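You operate a simulated robot arm through the tools that you are given. There is no shell and no other tool. Be economical: measure what you need, move in short steps, check, and stop when the job is done.

You are at the controls of a simulated robot arm. One attempt, no reset.

## Task
Spin-test the roller with blue bands on the spin stand.
Fine: BENT goes in the kit box, TRUE back where it lay; knob back, lid shut.

It is judged by the outcome, as a careful person would: the job done as asked, and still so three seconds after it is handed in. It fails if anything else is knocked over, pushed out of place, dropped, spilled or broken. Lids that push on must go on centred and level and be pressed home; caps that screw on are set level and turned clockwise until they are tight.

## Robot
A 7-joint arm with a two-finger parallel gripper, fixed in place. Base frame: the origin is at the foot of the arm, x ahead of it, y to its left, z up; the work surface is at about z = 80. Units: cm, degrees, N and s.
With the tool pointing down near the work surface it reaches from about 42 to 90 cm from the base axis. Its first joint turns from -115.0 to 115.0 degrees. Payload 3.91 kg.
The tool frame sits at the grasp point between the pads (the TCP): z along the fingers, y along the line on which they close. The tips reach 3 cm beyond it. The gripper opens to 11 cm. The fingers are 2 cm wide and 1 cm thick; the gripper's body (4.8 by 11.2 cm) begins 5.5 cm behind the TCP.
Orientation is told as [roll, pitch, yaw] about the base's x, y, z axes, in that order, counted from this pose: with the fingers straight down and closing along the base's y, the tool's x points along the base's -x, its y along +y and its z along -z.

## Interface
- The arm moves only by the tool send_rows. Its argument "series" is a list of rows, each a list of 7 numbers: the turn, a rotation vector about the tool's x, y, z in degrees, then the shift along the tool's x, y, z in cm, then the finger opening in cm, from 0 to 11. In form: [[ax, ay, az, x, y, z, claw], ...]. A call has 1 to 20 rows; each row is the pose to reach, as a shift and turn from the pose commanded when the call began, along the tool's axes at that moment. Each row takes 0.2 s and may step no farther than 5 cm and 8.6 degrees from the row before; otherwise, or with a gripper value out of range, the whole call is refused. Where a pose cannot be reached the arm comes as near as it can. A force on the tool above 40 N (or 10 N above the force at the start of the call, whichever is more), or a blocked arm, ends the call early, and 0.2 s more pass. The fingers move at their own pace (about 15.3 cm/s each) and stop on an object; they squeeze with about 35 N. The grip force told is the motor's: it shows also when the fingers shut on nothing. Time passes only in rows, and 0.2 s behind the last, so rows that repeat a pose let the fingers close. The reply holds the time, the measured pose of the TCP, the force on the tool along the base axes, the opening and the grip force, in the units named above and with some noise, and new pictures: "views" is both (left out), scene, wrist or none.
- Cameras (640 x 400 px; columns grow to the right, rows downward): "scene" is fixed at [39.99, 49.96, 138.76]; the picture's right is [-0.89, -0.45, 0.00], its down [-0.29, 0.57, -0.77] and it looks along [0.35, -0.68, -0.64] (base axes); focal length 240 px, centre (320, 200). "wrist" rides on the gripper at [7.2, 1.7, -10.3] in the tool frame; the picture's right is [-0.23, 0.97, 0.00], its down [-0.76, -0.18, -0.62] and it looks along [-0.61, -0.14, 0.78] (tool axes); focal length 222 px, centre (320, 200). There is no depth. A picture from a camera that has moved, and an enlarged one, comes with that camera's place and axes in the base frame and with its lens.
- raise_lower(by): slides the trunk up (or, below 0, down) by that many cm; the arm rides with it, the base frame stays. It gives what a move gives, with no picture.
- enlarge(camera, box): a new picture of the part [left, top, right, bottom] of that camera's present view, enlarged. No time passes.
- sign_off(): hands the job in; it is judged then, once.

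Work in short steps. Places have to be worked out from the pictures, the camera data and where the tool is seen: move nearer, look again, correct. Check each grasp and each placing, and mend what went wrong. You have 120 turns and 170 pictures in all, those below and enlarged ones among them. Open the gripper and draw the arm clear of the work before you hand the job in, unless the task says otherwise; then end with one line.

The tools are called after "Request:" as a command line: name --pt "numbers of a row" for each row, then --argument value for the rest, lists and objects as JSON in quotes. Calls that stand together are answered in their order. send_rows: Moves the arm, as the interface text tells. Its arguments: {"type":"object","properties":{"series":{"type":"array","items":{"type":"array","items":{"type":"number"}}},"views":{"type":"string","enum":["both","scene","wrist","none"]}},"required":["series"]} The other tools are called the same way: raise_lower (by) slides the trunk up or down; enlarge (camera, box) takes an enlarged picture of a part of a camera's view; sign_off () hands the job in.

At the start:

```text
time: 0.0
tool_pos: [53.45, -6.36, 122.01]
tcp_rot: [0.1, 0.1, 0.1]
contact_force: [0.1, -0.1, 0.4]
gripper_width: 10.98
grip_force: 0.0
trunk travel left (down, up): [-80.0, 19.0]
```

scene: 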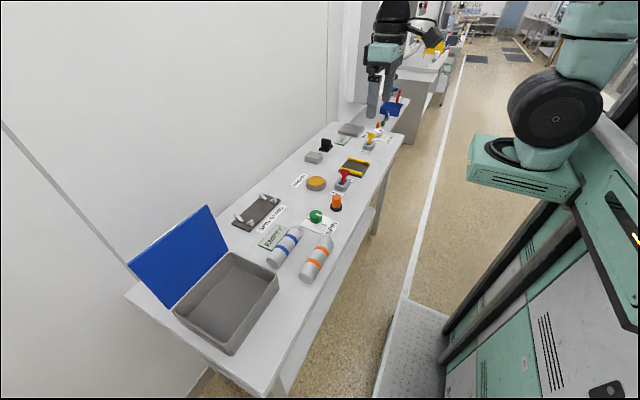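
wrist: 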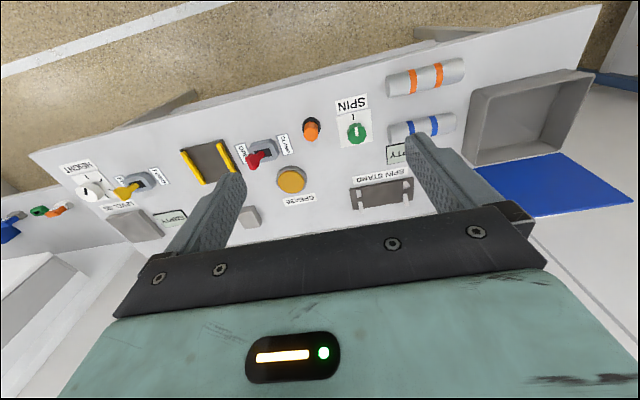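

The scene shows a table with a kit box (blue lid open), two rollers, a spin stand, and a green knob labelled SPIN. I enlarge for details.

Request:
enlarge --camera "scene" --box '[220, 160, 380, 290]'

Request:
enlarge --camera "wrist" --box '[230, 50, 480, 220]'

Request:
enlarge --camera "scene" --box '[290, 80, 430, 200]'

```text
3.08 times, centred on (300, 225) of scene
camera zoom: at [39.99, 49.96, 138.76], right [-0.89, -0.45, 0.0], down [-0.29, 0.57, -0.77], along [0.35, -0.68, -0.64], focal length 739 px, centre (382, 123)
```

zoom: 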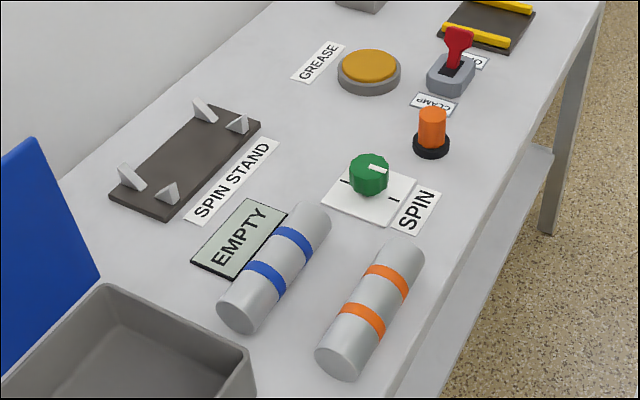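

```text
2.35 times, centred on (355, 135) of wrist
camera zoom: at [46.22, -4.72, 132.36], right [0.23, 0.97, 0.0], down [0.76, -0.18, 0.62], along [0.61, -0.14, -0.78], focal length 523 px, centre (238, 353)
```

zoom: 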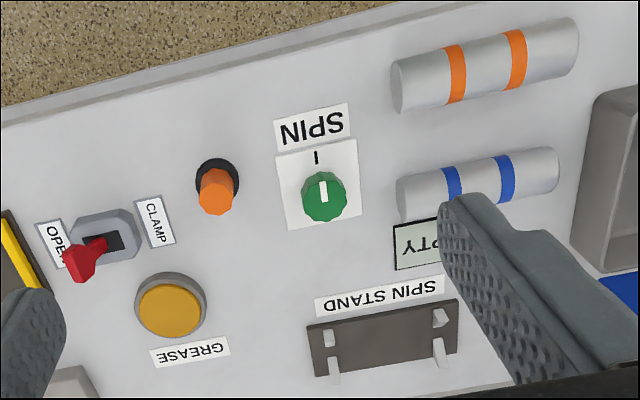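

```text
3.33 times, centred on (360, 140) of scene
camera zoom: at [39.99, 49.96, 138.76], right [-0.89, -0.45, 0.0], down [-0.29, 0.57, -0.77], along [0.35, -0.68, -0.64], focal length 801 px, centre (187, 400)
```

zoom: 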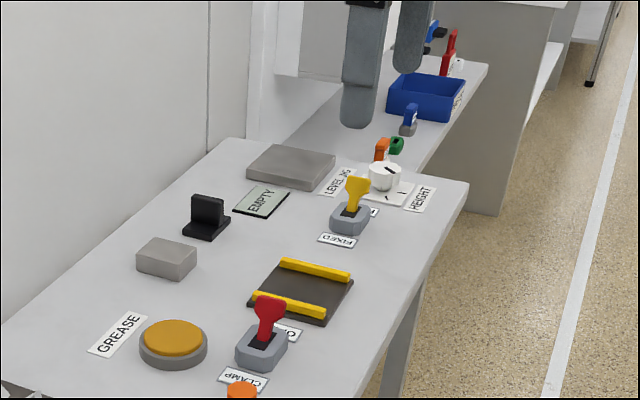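

The blue roller lies near (70, 13.9) with its axis along y, the knob near (68, -1) and the stand near (88.5, 4.5). I turn the tool 90° and come over the area for a closer look.

Request:
send_rows --pt "0 0 -8.2 -1.5 1.4 1.8 11" --pt "0 0 -16.4 -3 2.8 3.6 11" --pt "0 0 -24.6 -4.5 4.2 5.4 11" --pt "0 0 -32.8 -6 5.6 7.2 11" --pt "0 0 -41 -7.5 7 9 11" --pt "0 0 -49.2 -9 8.4 10.8 11" --pt "0 0 -57.4 -10.5 9.8 12.6 11" --pt "0 0 -65.6 -12 11.2 14.4 11" --pt "0 0 -73.8 -13.5 12.6 16.2 11" --pt "0 0 -82 -15 14 18 11" --pt "0 0 -90 -16.5 15.4 20 11"

```text
time: 2.4
tool_pos: [70.05, 8.99, 102.26]
tcp_rot: [0.0, 0.0, 90.0]
contact_force: [-0.1, -0.3, -0.5]
gripper_width: 11.0
grip_force: 0.0
trunk travel left (down, up): [-80.0, 19.0]
camera wrist: at [68.45, 1.76, 112.55], right [-0.97, 0.23, 0.0], down [0.18, 0.76, 0.62], along [0.14, 0.61, -0.78], focal length 222 px, centre (320, 200)
```

scene: 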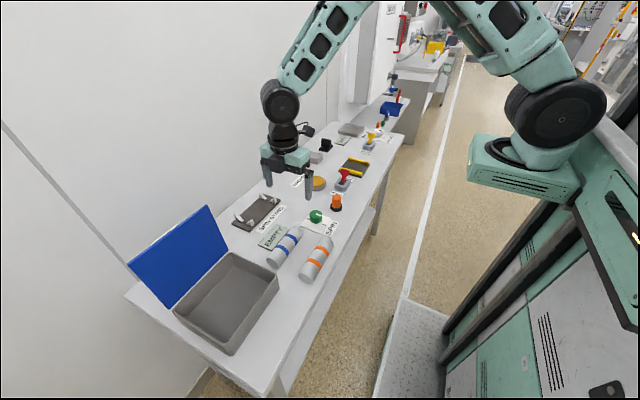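
wrist: 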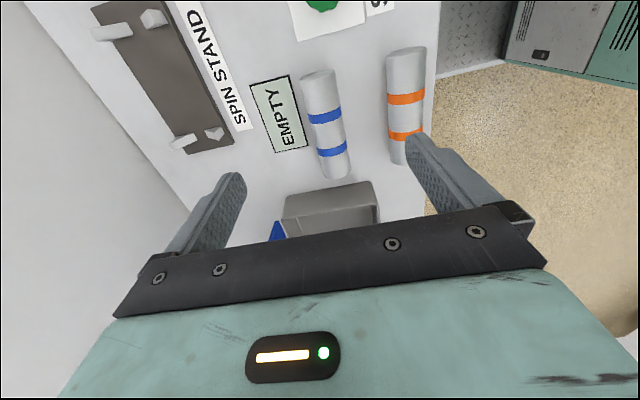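

Roller looks aligned with y at x≈69.9, y≈13.8. Enlarging to refine the roller, the stand, and the knob.

Request:
enlarge --camera "wrist" --box '[80, 0, 440, 200]'

```text
1.78 times, centred on (260, 100) of wrist
camera zoom: at [68.45, 1.76, 112.55], right [-0.97, 0.23, 0.0], down [0.18, 0.76, 0.62], along [0.14, 0.61, -0.78], focal length 395 px, centre (427, 378)
```

zoom: 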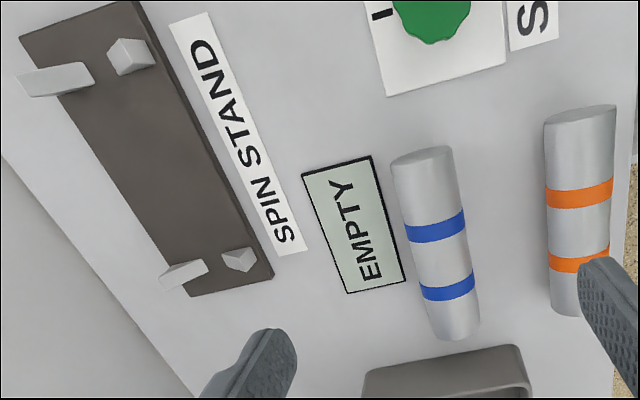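

Stand plate centre ≈(88.2, 3.9), prongs at y≈-2 and 10; roller radius ≈2.2. I move over the roller with a narrower opening and stop at z≈91 to check.

Request:
send_rows --pt "0 0 0 -1.6 0 3.7 9" --pt "0 0 0 -3.2 0 7.4 7" --pt "0 0 0 -4.8 0.1 11.2 6.4" --pt "0 0 0 -4.8 0.1 11.2 6.4"

```text
time: 3.4
tool_pos: [69.98, 13.89, 90.71]
tcp_rot: [0.0, -0.1, 90.0]
contact_force: [-0.6, 0.3, 0.3]
gripper_width: 6.39
grip_force: 0.2
trunk travel left (down, up): [-80.0, 19.0]
camera wrist: at [68.28, 6.5, 101.06], right [-0.97, 0.23, 0.0], down [0.18, 0.76, 0.62], along [0.14, 0.61, -0.78], focal length 222 px, centre (320, 200)
```

scene: 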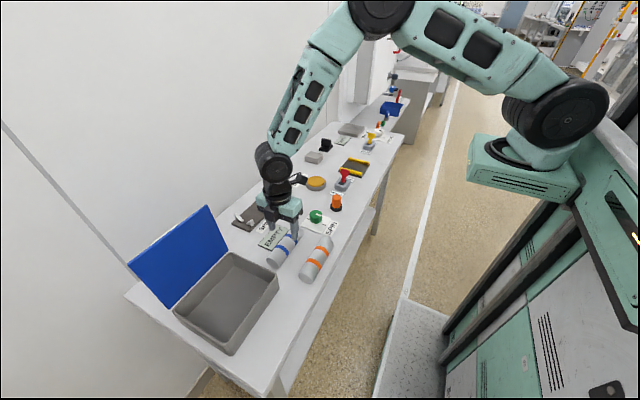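
wrist: 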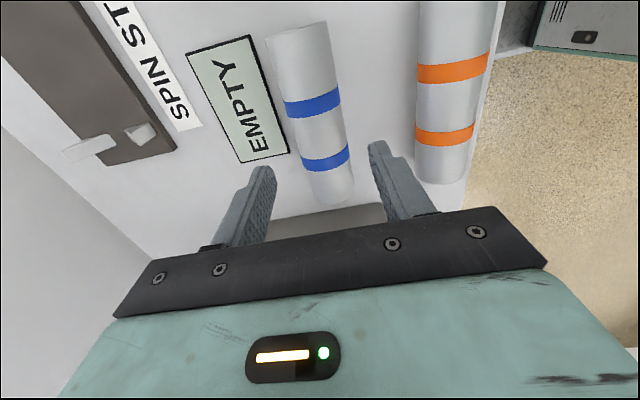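

Refined roller centre ≈(69.9, 13.1). I descend around it to z≈84.1.

Request:
send_rows --pt "0 0 0 0.7 0.1 2.2 6.4" --pt "0 0 0 0.75 0.1 4.4 6.4" --pt "0 0 0 0.75 0.1 6.6 6.4" --pt "0 0 0 0.75 0.1 6.6 6.4"

```text
time: 4.4
tool_pos: [69.75, 13.38, 84.34]
tcp_rot: [0.0, -0.1, 89.9]
contact_force: [0.2, 0.2, 0.8]
gripper_width: 6.42
grip_force: 0.0
trunk travel left (down, up): [-80.0, 19.0]
camera wrist: at [68.08, 6.08, 94.52], right [-0.97, 0.23, 0.0], down [0.18, 0.76, 0.62], along [0.14, 0.61, -0.78], focal length 222 px, centre (320, 200)
```

scene: 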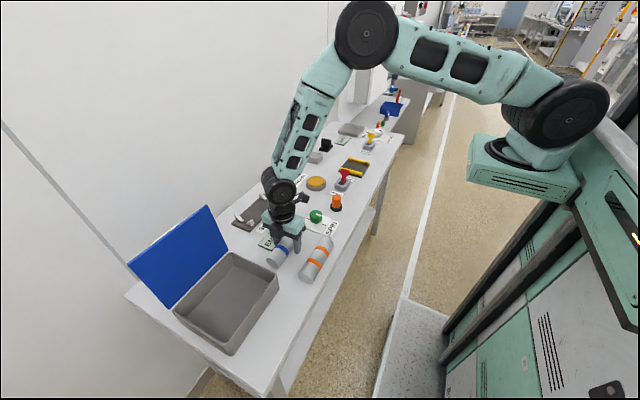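
wrist: 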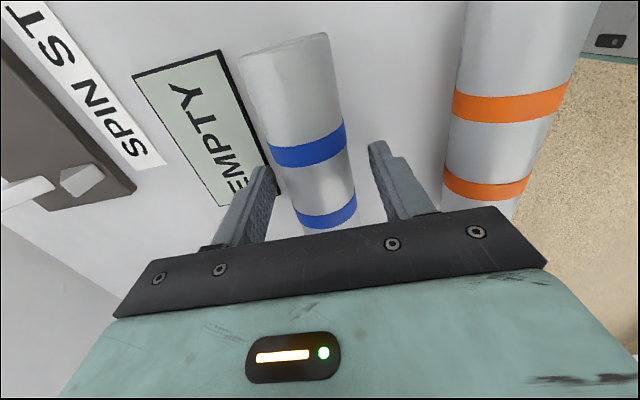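

The roller sits between the fingers, bands straddling the pads. I nudge 0.15 cm toward +x and close.

Request:
send_rows --pt "0 0 0 0 -0.15 0.1 6.2" --pt "0 0 0 0 -0.15 0.1 4" --pt "0 0 0 0 -0.15 0.1 3" --pt "0 0 0 0 -0.15 0.1 3" --views "wrist"

```text
time: 5.4
tool_pos: [69.9, 13.36, 84.04]
tcp_rot: [0.1, 0.0, 90.0]
contact_force: [0.5, -0.1, 0.6]
gripper_width: 4.18
grip_force: 35.2
trunk travel left (down, up): [-80.0, 19.0]
camera wrist: at [68.21, 6.0, 94.46], right [-0.97, 0.23, 0.0], down [0.18, 0.76, 0.62], along [0.14, 0.61, -0.78], focal length 222 px, centre (320, 200)
```

wrist: 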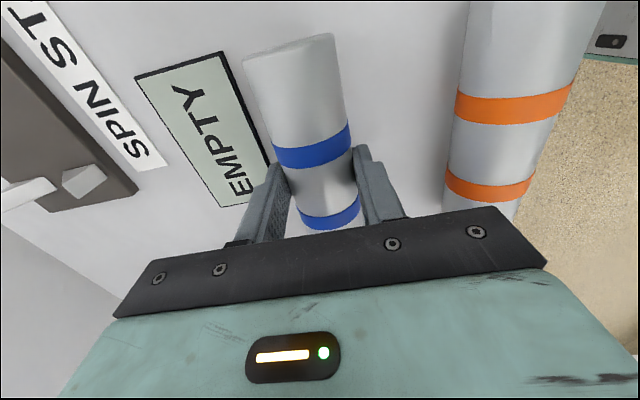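

Gripped at 4.18 cm. I lift straight up, then carry over the stand.

Request:
send_rows --pt "0 0 0 0 0 -1 3" --pt "0 0 0 0 0 -4 3" --pt "0 0 0 0 0 -8 3" --pt "0 0 0 1 -1 -11 3" --pt "0 0 0 3 -4.5 -11 3" --pt "0 0 0 5 -8 -11 3" --pt "0 0 0 7 -11.5 -11 3" --pt "0 0 0 8.5 -15 -11 3" --pt "0 0 0 9.4 -18.3 -11 3" --pt "0 0 0 9.4 -18.3 -11 3"

```text
time: 7.6
tool_pos: [87.99, 3.96, 95.28]
tcp_rot: [0.0, 0.0, 90.1]
contact_force: [0.1, 1.0, 1.1]
gripper_width: 3.0
grip_force: 0.0
trunk travel left (down, up): [-80.0, 19.0]
camera wrist: at [86.4, -3.31, 105.58], right [-0.97, 0.23, 0.0], down [0.18, 0.76, 0.62], along [0.14, 0.61, -0.78], focal length 222 px, centre (320, 200)
```

scene: 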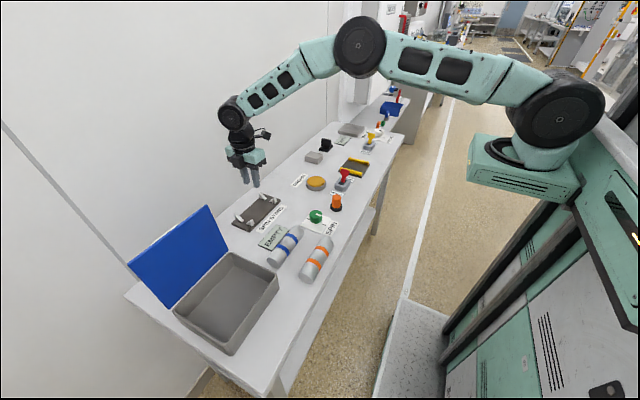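
wrist: 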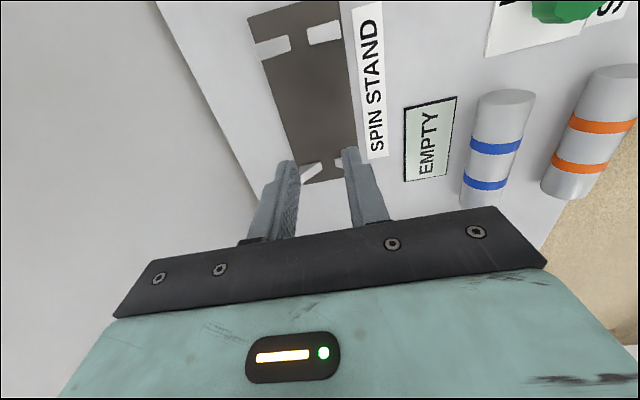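

The roller slipped out on the lift (grip too high) and still lies in place. While here, I enlarge to measure the stand, knob and the roller.

Request:
enlarge --camera "wrist" --box '[240, 0, 400, 190]'

Request:
enlarge --camera "wrist" --box '[400, 0, 640, 220]'

Request:
enlarge --camera "scene" --box '[220, 170, 350, 290]'

```text
2.11 times, centred on (320, 95) of wrist
camera zoom: at [86.4, -3.31, 105.58], right [-0.97, 0.23, 0.0], down [0.18, 0.76, 0.62], along [0.14, 0.61, -0.78], focal length 468 px, centre (320, 421)
```

zoom: 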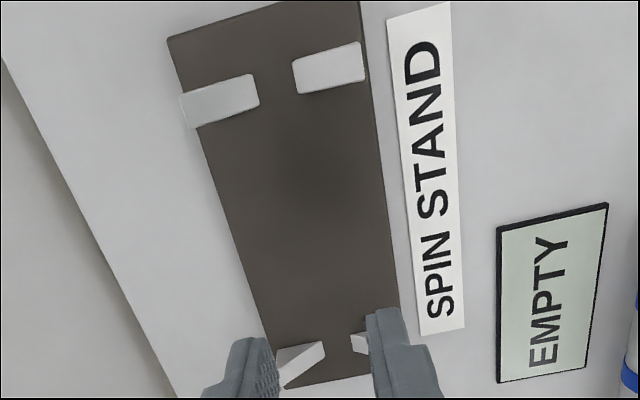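

```text
1.82 times, centred on (520, 110) of wrist
camera zoom: at [86.4, -3.31, 105.58], right [-0.97, 0.23, 0.0], down [0.18, 0.76, 0.62], along [0.14, 0.61, -0.78], focal length 404 px, centre (-44, 364)
```

zoom: 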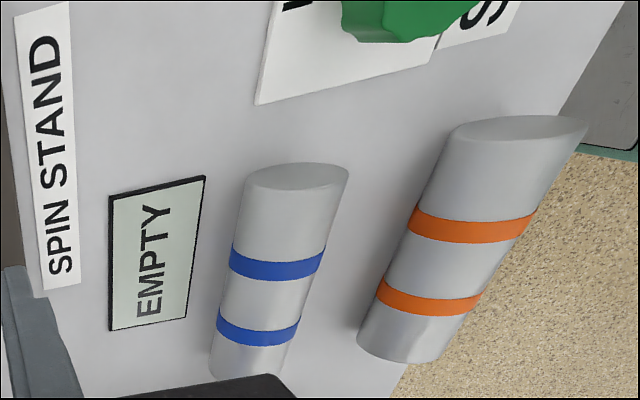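

```text
3.33 times, centred on (285, 230) of scene
camera zoom: at [39.99, 49.96, 138.76], right [-0.89, -0.45, 0.0], down [-0.29, 0.57, -0.77], along [0.35, -0.68, -0.64], focal length 801 px, centre (437, 100)
```

zoom: 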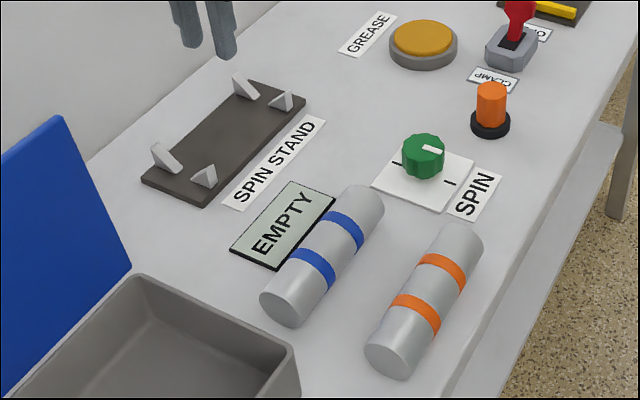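

Stand V axis ≈x 88.45, centre y ≈4.0. I return over the roller, which closing has centred at x≈69.9, and go lower with a tight opening.

Request:
send_rows --pt "0 0 0 -1.5 3.5 0 5.6" --pt "0 0 0 -3 7 0 5.6" --pt "0 0 0 -5 10.5 0 5.6" --pt "0 0 0 -7 14 0 5.6" --pt "0 0 0 -9.3 18.3 0 5.6" --pt "0 0 0 -9.3 18.3 2 5.6" --pt "0 0 0 -9.3 18.3 5 5.6" --pt "0 0 0 -9.3 18.3 7 5.6" --pt "0 0 0 -9.3 18.3 7 5.6" --views "wrist"

```text
time: 9.6
tool_pos: [70.08, 13.0, 88.01]
tcp_rot: [0.0, 0.0, 90.0]
contact_force: [0.6, 0.5, -0.5]
gripper_width: 5.6
grip_force: 0.1
trunk travel left (down, up): [-80.0, 19.0]
camera wrist: at [68.4, 5.61, 98.37], right [-0.97, 0.23, 0.0], down [0.18, 0.76, 0.62], along [0.14, 0.61, -0.78], focal length 222 px, centre (320, 200)
```

wrist: 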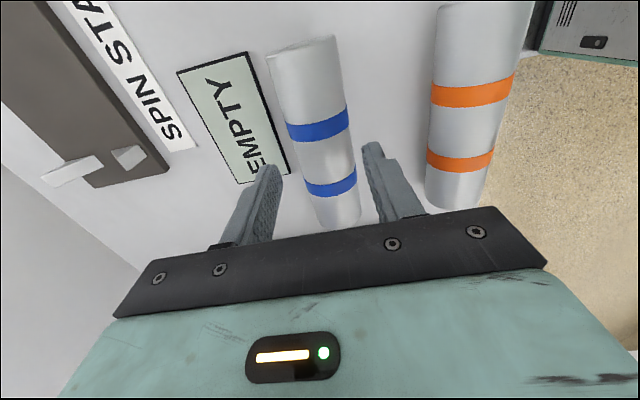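

Centred between the fingers; I descend to z≈83.4 and close.

Request:
send_rows --pt "0 0 0 0 0 2.5 5.6" --pt "0 0 0 0 0 4 5.6" --pt "0 0 0 0 0 4.65 5.6" --pt "0 0 0 0 0 4.65 5.6" --pt "0 0 0 0 0 4.65 3" --pt "0 0 0 0 0 4.65 3" --pt "0 0 0 0 0 4.65 3" --views "wrist"

```text
time: 11.2
tool_pos: [70.04, 13.02, 83.42]
tcp_rot: [0.1, -0.1, 90.1]
contact_force: [0.3, 0.1, 1.9]
gripper_width: 4.18
grip_force: 35.1
trunk travel left (down, up): [-80.0, 19.0]
camera wrist: at [68.35, 5.63, 93.73], right [-0.97, 0.23, 0.0], down [0.18, 0.76, 0.62], along [0.14, 0.61, -0.78], focal length 222 px, centre (320, 200)
```

wrist: 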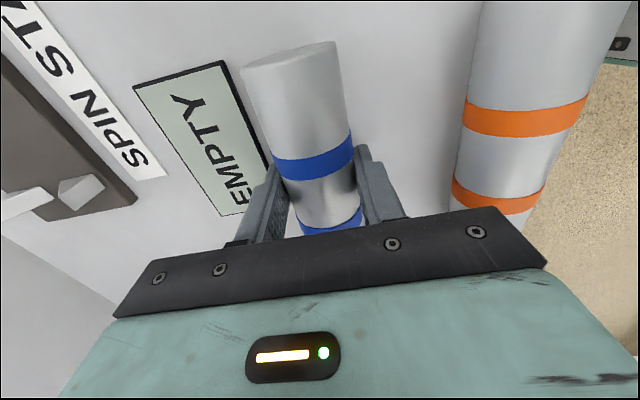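

Same 4.18 cm width, now gripped about the axis. I lift slowly and check it comes along.

Request:
send_rows --pt "0 0 0 0 0 -0.3 2" --pt "0 0 0 0 0 -0.8 2" --pt "0 0 0 0 0 -1.5 2" --pt "0 0 0 0 0 -2.5 2" --pt "0 0 0 0 0 -3.5 2" --views "wrist"

```text
time: 12.4
tool_pos: [69.83, 12.92, 86.9]
tcp_rot: [-0.1, 0.0, 90.0]
contact_force: [-0.7, -0.9, -2.9]
gripper_width: 4.19
grip_force: 34.6
trunk travel left (down, up): [-80.0, 19.0]
camera wrist: at [68.19, 5.63, 97.32], right [-0.97, 0.23, 0.0], down [0.18, 0.76, 0.62], along [0.14, 0.61, -0.78], focal length 222 px, centre (320, 200)
```

wrist: 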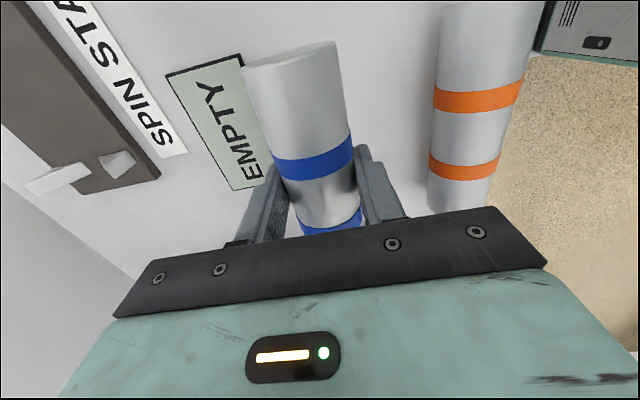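

It is held and level. I carry it up and over the stand.

Request:
send_rows --pt "0 0 0 0 0 -2 2" --pt "0 0 0 0 0 -4.5 2" --pt "0 0 0 0.6 -1 -6.5 2" --pt "0 0 0 1.8 -3 -6.5 2" --pt "0 0 0 3 -5.5 -6.5 2" --pt "0 0 0 4.2 -8 -6.5 2" --pt "0 0 0 5.4 -10.5 -6.5 2" --pt "0 0 0 6.6 -13 -6.5 2" --pt "0 0 0 7.8 -15.5 -6.5 2" --pt "0 0 0 8.5 -17.5 -6.5 2" --pt "0 0 0 8.85 -18.5 -6.5 2" --pt "0 0 0 8.85 -18.5 -6.5 2"

```text
time: 15.0
tool_pos: [88.39, 3.91, 93.56]
tcp_rot: [0.0, -0.1, 90.1]
contact_force: [-0.5, 1.1, -2.1]
gripper_width: 4.2
grip_force: 34.7
trunk travel left (down, up): [-80.0, 19.0]
camera wrist: at [86.73, -3.4, 103.87], right [-0.97, 0.23, 0.0], down [0.18, 0.76, 0.62], along [0.14, 0.61, -0.78], focal length 222 px, centre (320, 200)
```

scene: 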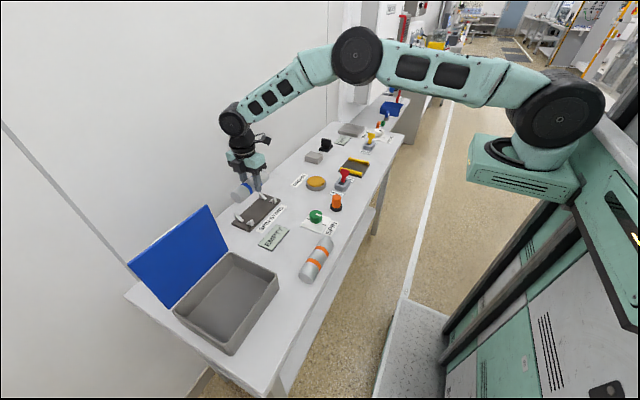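
wrist: 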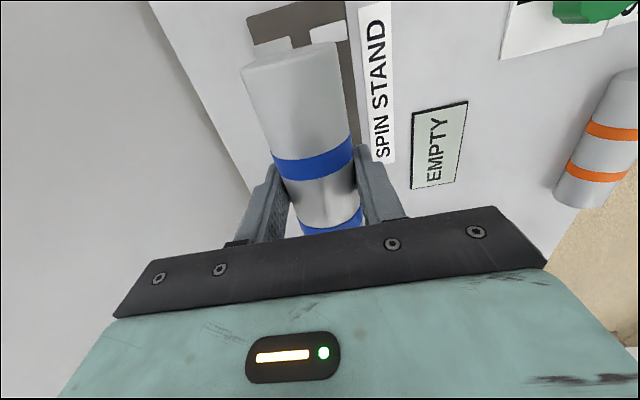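

Over the stand. I lower to z≈87.5 and look at the alignment with the prongs.

Request:
send_rows --pt "0 0 0 -0.2 0 -0.0 2" --pt "0 0 0 -0.2 0 2 2" --pt "0 0 0 -0.2 0 4 2" --pt "0 0 0 -0.2 0 6 2" --pt "0 0 0 -0.2 0 6 2"

Request:
enlarge --camera "wrist" --box '[220, 0, 420, 200]'

Request:
enlarge --camera "scene" --box '[200, 130, 320, 250]'

```text
time: 16.2
tool_pos: [88.24, 4.26, 87.21]
tcp_rot: [0.1, 0.0, 90.0]
contact_force: [0.3, -1.0, -2.2]
gripper_width: 4.19
grip_force: 34.7
trunk travel left (down, up): [-80.0, 19.0]
camera wrist: at [86.64, -2.95, 97.58], right [-0.97, 0.23, 0.0], down [0.18, 0.76, 0.62], along [0.14, 0.61, -0.78], focal length 222 px, centre (320, 200)
```

scene: 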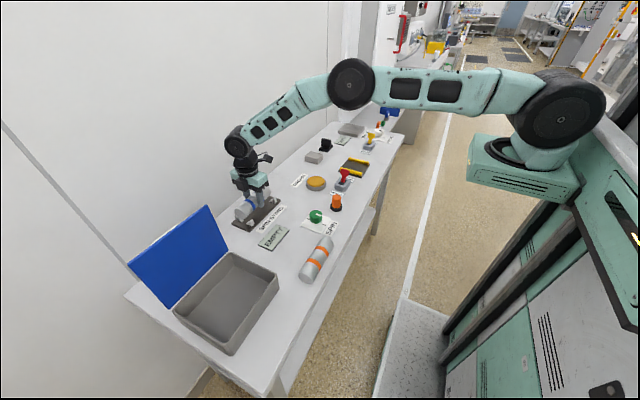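
wrist: 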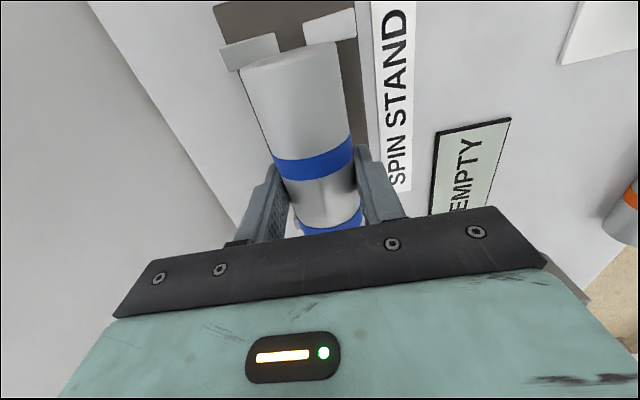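

```text
2.00 times, centred on (320, 100) of wrist
camera zoom: at [86.64, -2.95, 97.58], right [-0.97, 0.23, 0.0], down [0.18, 0.76, 0.62], along [0.14, 0.61, -0.78], focal length 444 px, centre (320, 400)
```

zoom: 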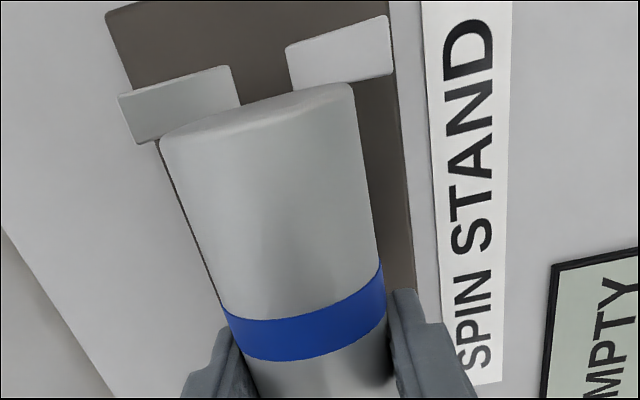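

```text
3.33 times, centred on (260, 190) of scene
camera zoom: at [39.99, 49.96, 138.76], right [-0.89, -0.45, 0.0], down [-0.29, 0.57, -0.77], along [0.35, -0.68, -0.64], focal length 801 px, centre (520, 233)
```

zoom: 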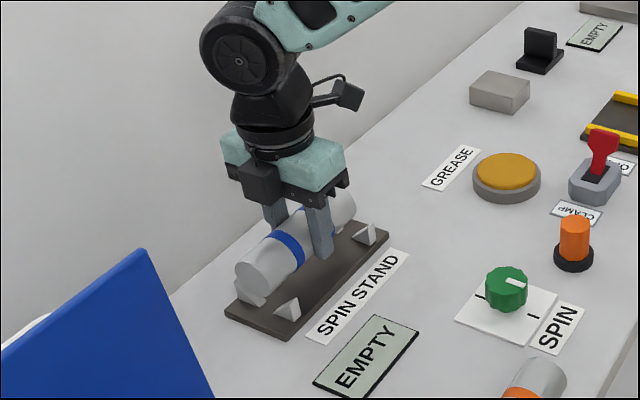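

Roller is aligned with both prong pairs (V at x≈88.4, prongs y≈-2.5 and 10.4). I lower slowly, watching force.

Request:
send_rows --pt "0 0 0 0.1 -0.1 0.6 2" --pt "0 0 0 0.1 -0.1 1.2 2" --pt "0 0 0 0.1 -0.1 1.8 2" --pt "0 0 0 0.1 -0.1 1.8 2"

Request:
enlarge --camera "scene" --box '[210, 170, 310, 250]'

```text
time: 17.2
tool_pos: [88.51, 4.31, 85.59]
tcp_rot: [0.1, 0.0, 90.1]
contact_force: [-1.0, 0.0, -1.9]
gripper_width: 4.19
grip_force: 35.1
trunk travel left (down, up): [-80.0, 19.0]
camera wrist: at [86.85, -3.05, 95.88], right [-0.97, 0.23, 0.0], down [0.18, 0.76, 0.62], along [0.14, 0.61, -0.78], focal length 222 px, centre (320, 200)
```

scene: 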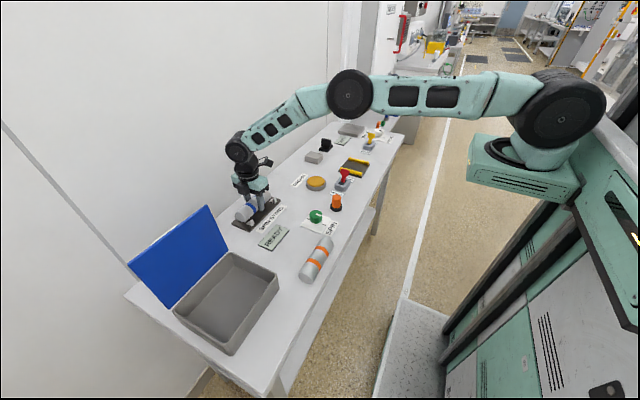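
wrist: 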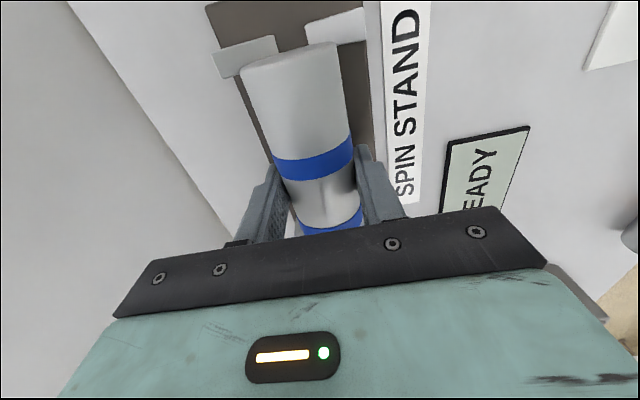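

```text
5.00 times, centred on (260, 210) of scene
camera zoom: at [39.99, 49.96, 138.76], right [-0.89, -0.45, 0.0], down [-0.29, 0.57, -0.77], along [0.35, -0.68, -0.64], focal length 1201 px, centre (620, 150)
```

zoom: 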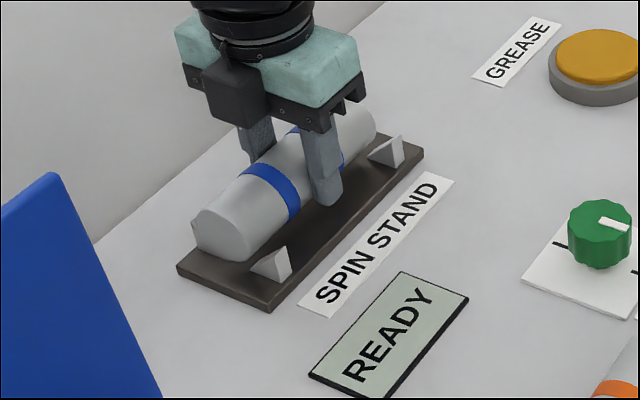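

The display now reads READY, but the roller is still in my grip; I ease it down until contact.

Request:
send_rows --pt "0 0 0 0 0 0.2 2" --pt "0 0 0 0 0 0.4 2" --pt "0 0 0 0 0 0.6 2" --pt "0 0 0 0 0 0.6 2" --views "none"

```text
time: 18.2
tool_pos: [88.52, 4.19, 85.17]
tcp_rot: [0.0, 0.0, 90.0]
contact_force: [-0.8, 0.0, -2.0]
gripper_width: 4.19
grip_force: 34.7
trunk travel left (down, up): [-80.0, 19.0]
```

Request:
send_rows --pt "0 0 0 0 0 0.2 2" --pt "0 0 0 0 0 0.4 2" --pt "0 0 0 0 0 0.4 2" --views "wrist"

```text
time: 19.0
tool_pos: [88.52, 4.36, 84.68]
tcp_rot: [0.0, 0.1, 90.0]
contact_force: [0.1, 0.9, -2.3]
gripper_width: 4.21
grip_force: 35.3
trunk travel left (down, up): [-80.0, 19.0]
camera wrist: at [86.86, -3.05, 94.98], right [-0.97, 0.23, 0.0], down [0.18, 0.76, 0.62], along [0.14, 0.61, -0.78], focal length 222 px, centre (320, 200)
```

wrist: 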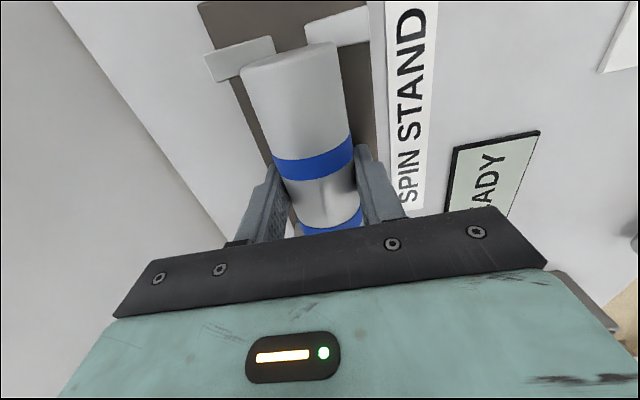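

Still hanging free; I shift 0.2 toward -y for centring and continue down gently.

Request:
send_rows --pt "0 0 0 0.2 0 0 2" --pt "0 0 0 0.2 0 0.15 2" --pt "0 0 0 0.2 0 0.3 2" --pt "0 0 0 0.2 0 0.3 2" --views "none"

Request:
enlarge --camera "scene" --box '[220, 180, 300, 240]'

```text
time: 20.0
tool_pos: [88.53, 4.15, 84.5]
tcp_rot: [-0.1, 0.1, 90.1]
contact_force: [-0.5, 4.1, 5.4]
gripper_width: 4.2
grip_force: 35.0
trunk travel left (down, up): [-80.0, 19.0]
```

```text
6.67 times, centred on (260, 210) of scene
camera zoom: at [39.99, 49.96, 138.76], right [-0.89, -0.45, 0.0], down [-0.29, 0.57, -0.77], along [0.35, -0.68, -0.64], focal length 1601 px, centre (720, 133)
```

zoom: 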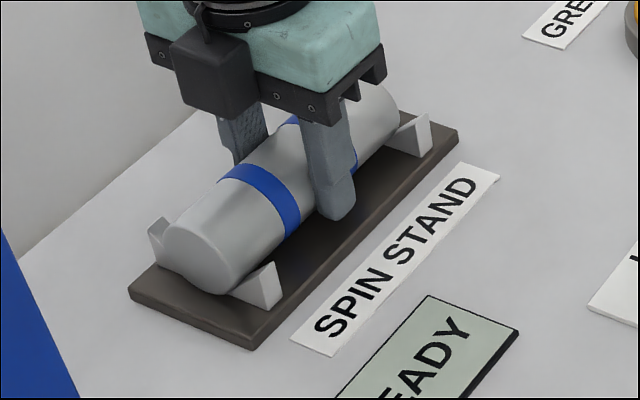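

Contact felt (force sign flipped) and the roller sits in both V's. I open gently and withdraw upward.

Request:
send_rows --pt "0 0 0 0 0 0 5.2" --pt "0 0 0 0 0 0 5.8" --pt "0 0 0 0 0 -0.5 5.8" --pt "0 0 0 0 0 -2.5 5.8" --pt "0 0 0 0 0 -5.5 5.8" --pt "0 0 0 0 0 -9 5.8" --pt "0 0 0 0 0 -12 5.8"

Request:
enlarge --camera "scene" --box '[220, 150, 360, 260]'

```text
time: 21.6
tool_pos: [88.51, 4.16, 96.2]
tcp_rot: [0.2, 0.0, 90.0]
contact_force: [0.1, 0.6, -0.9]
gripper_width: 5.8
grip_force: 0.1
trunk travel left (down, up): [-80.0, 19.0]
camera wrist: at [86.8, -3.25, 106.63], right [-0.97, 0.23, 0.0], down [0.18, 0.76, 0.62], along [0.14, 0.61, -0.78], focal length 222 px, centre (320, 200)
```

scene: 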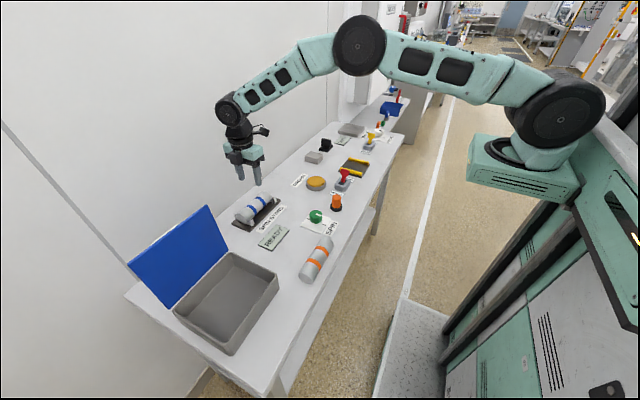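
wrist: 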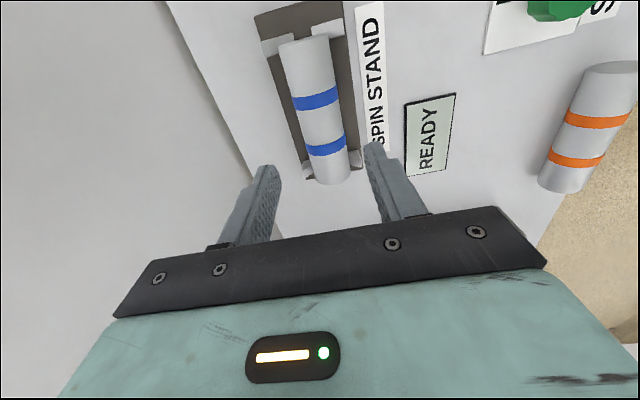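

```text
3.64 times, centred on (290, 205) of scene
camera zoom: at [39.99, 49.96, 138.76], right [-0.89, -0.45, 0.0], down [-0.29, 0.57, -0.77], along [0.35, -0.68, -0.64], focal length 873 px, centre (429, 182)
```

zoom: 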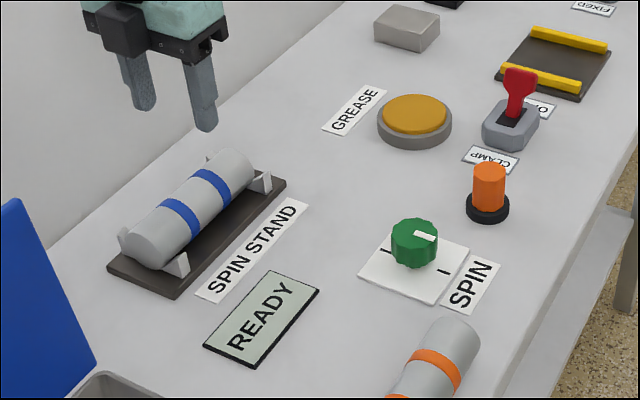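

Roller stands well on its own and the display shows READY. Next I move to view the knob from near.

Request:
send_rows --pt "0 0 0 1.5 4 0 7" --pt "0 0 0 3 8 0 7" --pt "0 0 0 4.5 12 0 7" --pt "0 0 0 6 16 0 7" --pt "0 0 0 7.2 20.5 0 7" --pt "0 0 0 7.2 20.5 0 7" --views "wrist"

Request:
enlarge --camera "wrist" --box '[230, 40, 430, 200]'

```text
time: 23.0
tool_pos: [67.82, -3.24, 96.39]
tcp_rot: [0.0, -0.1, 89.9]
contact_force: [0.0, 0.8, 0.9]
gripper_width: 7.0
grip_force: 0.1
trunk travel left (down, up): [-80.0, 19.0]
camera wrist: at [66.11, -10.56, 106.69], right [-0.97, 0.23, 0.0], down [0.18, 0.76, 0.62], along [0.14, 0.61, -0.78], focal length 222 px, centre (320, 200)
```

wrist: 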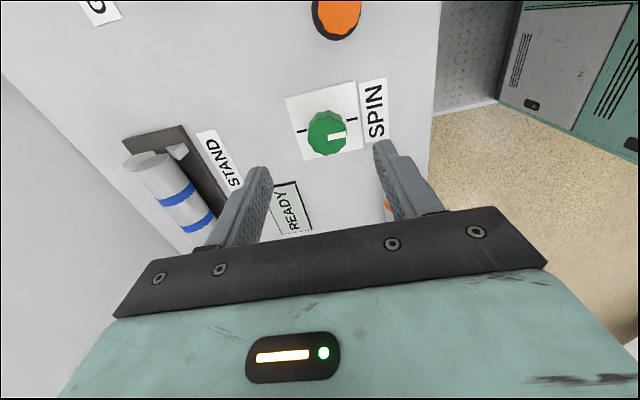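

```text
2.50 times, centred on (330, 120) of wrist
camera zoom: at [66.11, -10.56, 106.69], right [-0.97, 0.23, 0.0], down [0.18, 0.76, 0.62], along [0.14, 0.61, -0.78], focal length 555 px, centre (295, 400)
```

zoom: 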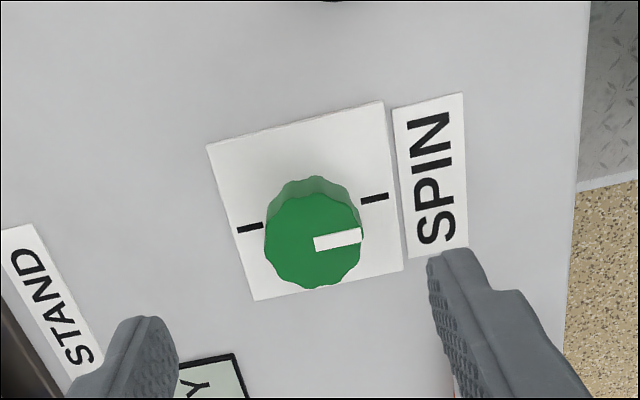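

Two marks 180° apart; pointer is at the -x one now. Knob centre ≈(67.45, -0.95), top z≈84, diameter ≈4.2. I move over it and lower to z≈89 to check centring.

Request:
send_rows --pt "0 0 0 -1.2 0.2 2 7" --pt "0 0 0 -2.25 0.4 4 7" --pt "0 0 0 -2.25 0.4 7.4 7" --pt "0 0 0 -2.25 0.4 7.4 7"

Request:
enlarge --camera "scene" --box '[270, 170, 370, 250]'

```text
time: 24.0
tool_pos: [67.27, -0.73, 89.07]
tcp_rot: [0.0, -0.1, 90.1]
contact_force: [0.3, -0.1, -0.2]
gripper_width: 6.99
grip_force: 0.1
trunk travel left (down, up): [-80.0, 19.0]
camera wrist: at [65.65, -8.13, 99.4], right [-0.97, 0.23, 0.0], down [0.18, 0.76, 0.62], along [0.14, 0.61, -0.78], focal length 222 px, centre (320, 200)
```

scene: 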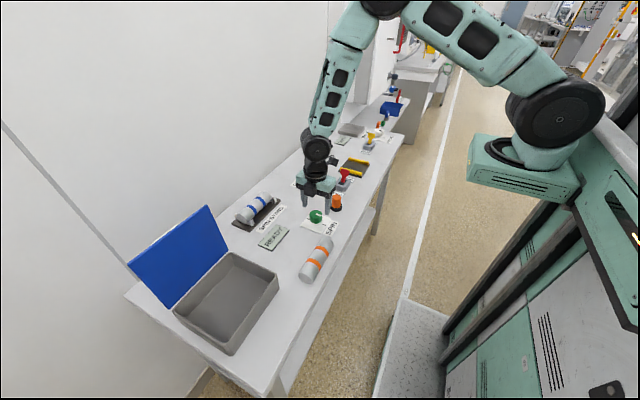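
wrist: 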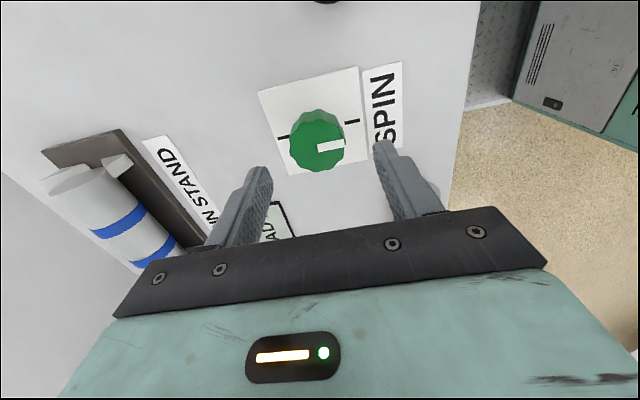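

```text
5.00 times, centred on (320, 210) of scene
camera zoom: at [39.99, 49.96, 138.76], right [-0.89, -0.45, 0.0], down [-0.29, 0.57, -0.77], along [0.35, -0.68, -0.64], focal length 1201 px, centre (320, 150)
```

zoom: 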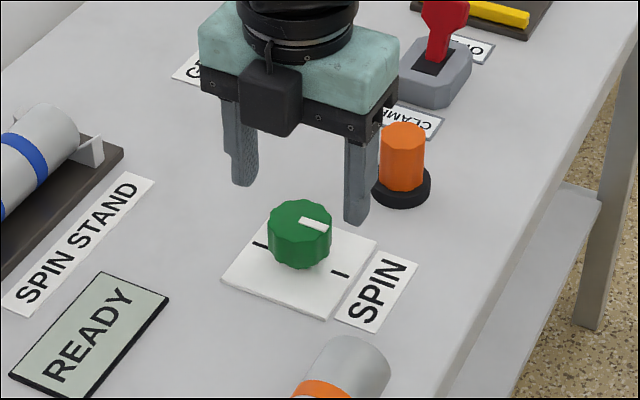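

Knob centre again ≈(67.4, -0.97), matching the tool. I descend to z≈84 and close on it.

Request:
send_rows --pt "0 0 0 0 0 2 7" --pt "0 0 0 0 0 4 7" --pt "0 0 0 0 0 5.1 7" --pt "0 0 0 0 0 5.1 6" --pt "0 0 0 0 0 5.1 4.5" --pt "0 0 0 0 0 5.1 3" --pt "0 0 0 0 0 5.1 3" --views "wrist"

```text
time: 25.6
tool_pos: [67.52, -1.17, 83.77]
tcp_rot: [-0.1, 0.0, 90.1]
contact_force: [4.9, 0.6, -3.2]
gripper_width: 4.18
grip_force: 44.5
trunk travel left (down, up): [-80.0, 19.0]
camera wrist: at [65.82, -8.36, 94.08], right [-0.97, 0.23, 0.0], down [0.18, 0.76, 0.62], along [0.14, 0.61, -0.78], focal length 222 px, centre (320, 200)
```

wrist: 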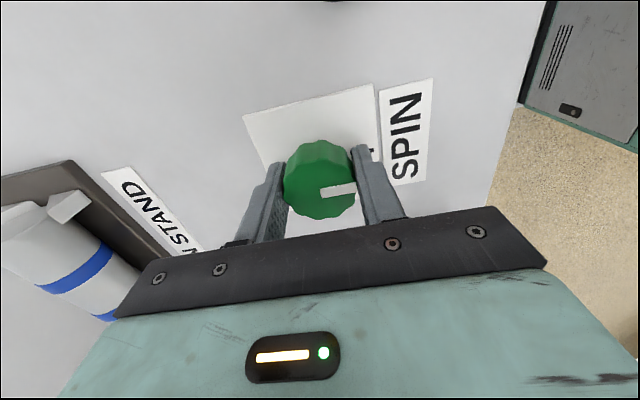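

Gripped (4.18 cm). I try turning clockwise (seen from above) a first 33°, watching force.

Request:
send_rows --pt "0 0 8.2 0 -0.1 0 3" --pt "0 0 16.4 0 -0.1 0 3" --pt "0 0 24.6 0 -0.1 0 3" --pt "0 0 32.8 0 -0.1 0 3" --views "both"

Request:
enlarge --camera "scene" --box '[240, 170, 360, 260]'

```text
time: 26.6
tool_pos: [67.56, -0.97, 83.73]
tcp_rot: [0.1, 0.4, 57.1]
contact_force: [-12.5, -5.3, -5.7]
gripper_width: 4.17
grip_force: 44.8
trunk travel left (down, up): [-80.0, 19.0]
camera wrist: at [62.2, -6.24, 94.13], right [-0.69, 0.72, 0.0], down [0.57, 0.54, 0.62], along [0.45, 0.43, -0.79], focal length 222 px, centre (320, 200)
```

scene: 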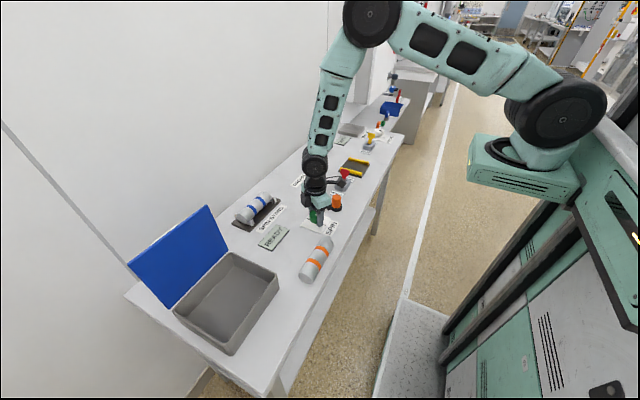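
wrist: 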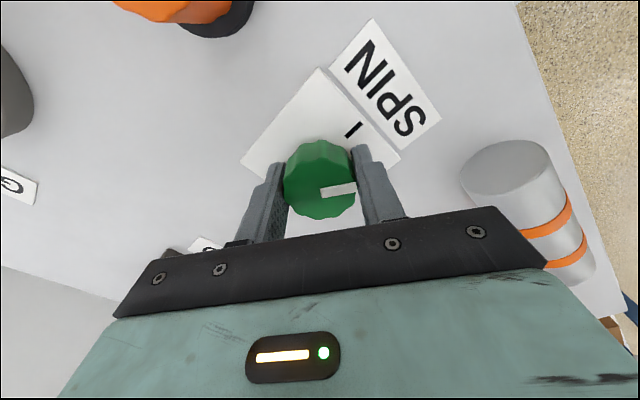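

```text
4.44 times, centred on (300, 215) of scene
camera zoom: at [39.99, 49.96, 138.76], right [-0.89, -0.45, 0.0], down [-0.29, 0.57, -0.77], along [0.35, -0.68, -0.64], focal length 1068 px, centre (409, 133)
```

zoom: 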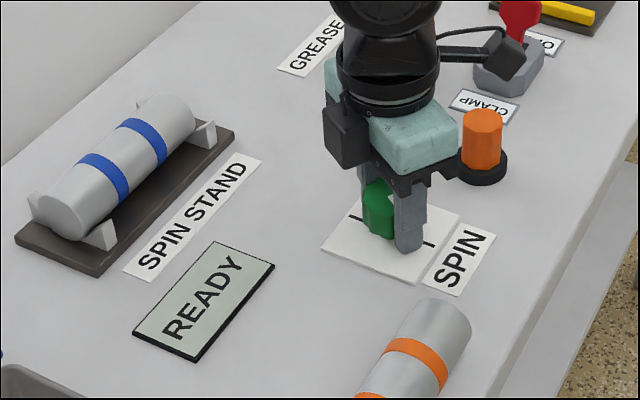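

The knob follows. I ease the side force and keep turning to yaw ≈0.

Request:
send_rows --pt "0 0 8.2 0.06 0.04 0 3" --pt "0 0 16.4 0.06 0.04 0 3" --pt "0 0 24.6 0.06 0.04 0 3" --pt "0 0 32.8 0.06 0.04 0 3" --pt "0 0 41 0.06 0.04 0 3" --pt "0 0 49.2 0.06 0.04 0 3" --pt "0 0 57.1 0.06 0.04 0 3" --views "wrist"

```text
time: 28.2
tool_pos: [67.38, -0.98, 83.74]
tcp_rot: [-0.1, 0.4, -0.1]
contact_force: [-20.2, -14.1, -25.2]
gripper_width: 4.19
grip_force: 45.2
trunk travel left (down, up): [-80.0, 19.0]
camera wrist: at [60.32, 0.63, 94.14], right [0.23, 0.97, 0.0], down [0.76, -0.18, 0.62], along [0.6, -0.14, -0.79], focal length 222 px, centre (320, 200)
```

wrist: 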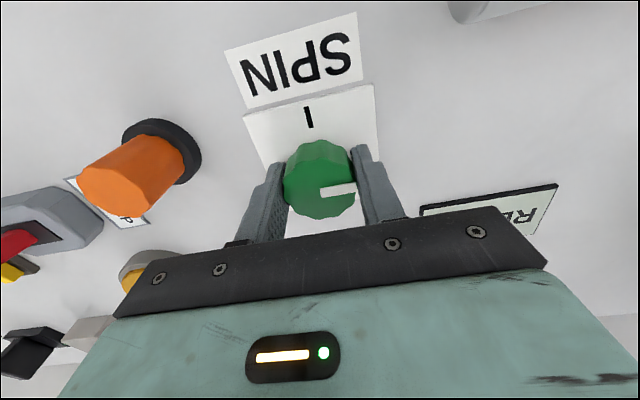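

The knob is now at 90° but side forces are building. I open, let forces settle, and re-centre before continuing.

Request:
send_rows --pt "0 0 0 0 0 0 5.5" --pt "0 0 0 0 0 0 6" --pt "0 0 0 0 0 0 6" --views "wrist"

Request:
enlarge --camera "wrist" --box '[230, 90, 410, 230]'

Request:
enlarge --camera "scene" --box '[240, 170, 360, 260]'

```text
time: 29.0
tool_pos: [67.73, -0.9, 83.93]
tcp_rot: [0.0, -0.1, 0.1]
contact_force: [-0.6, 0.7, 0.5]
gripper_width: 5.98
grip_force: 0.2
trunk travel left (down, up): [-80.0, 19.0]
camera wrist: at [60.51, 0.76, 94.25], right [0.23, 0.97, 0.0], down [0.76, -0.18, 0.62], along [0.61, -0.14, -0.78], focal length 222 px, centre (320, 200)
```

wrist: 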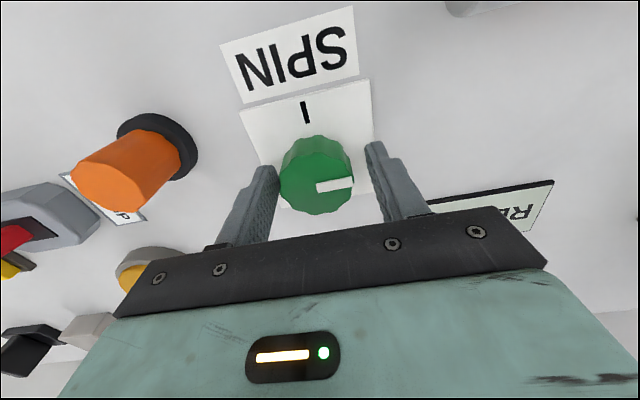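

```text
2.86 times, centred on (320, 160) of wrist
camera zoom: at [60.51, 0.76, 94.25], right [0.23, 0.97, 0.0], down [0.76, -0.18, 0.62], along [0.61, -0.14, -0.78], focal length 635 px, centre (320, 314)
```

zoom: 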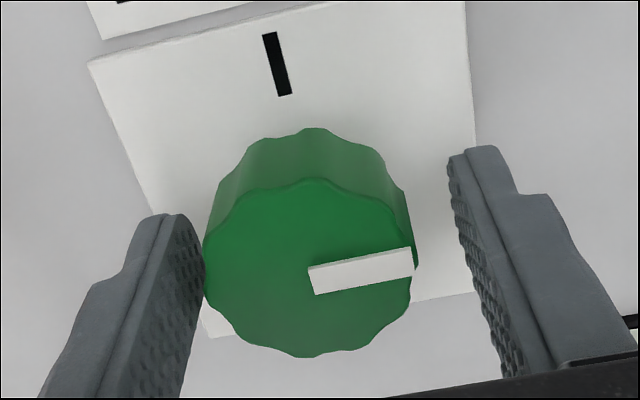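

```text
4.44 times, centred on (300, 215) of scene
camera zoom: at [39.99, 49.96, 138.76], right [-0.89, -0.45, 0.0], down [-0.29, 0.57, -0.77], along [0.35, -0.68, -0.64], focal length 1068 px, centre (409, 133)
```

zoom: 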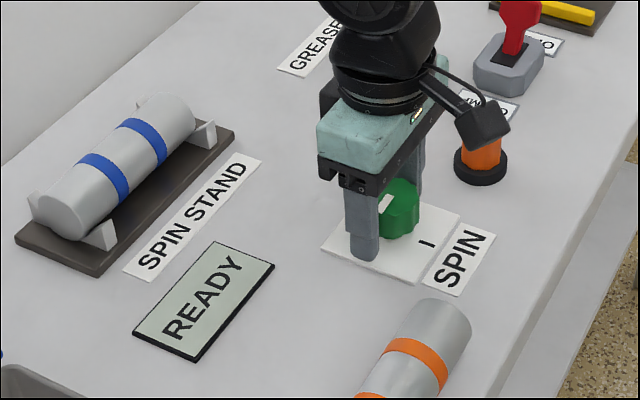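

The knob holds at 90°. I re-centre ~0.2 cm toward -x and re-grip.

Request:
send_rows --pt "0 0 0 0.2 -0.05 0 6" --pt "0 0 0 0.2 -0.05 0 5" --pt "0 0 0 0.2 -0.05 0 3" --pt "0 0 0 0.2 -0.05 0 3" --views "none"

```text
time: 30.0
tool_pos: [67.49, -0.94, 83.95]
tcp_rot: [0.0, 0.1, 0.0]
contact_force: [0.9, -5.3, -0.3]
gripper_width: 4.19
grip_force: 45.2
trunk travel left (down, up): [-80.0, 19.0]
```

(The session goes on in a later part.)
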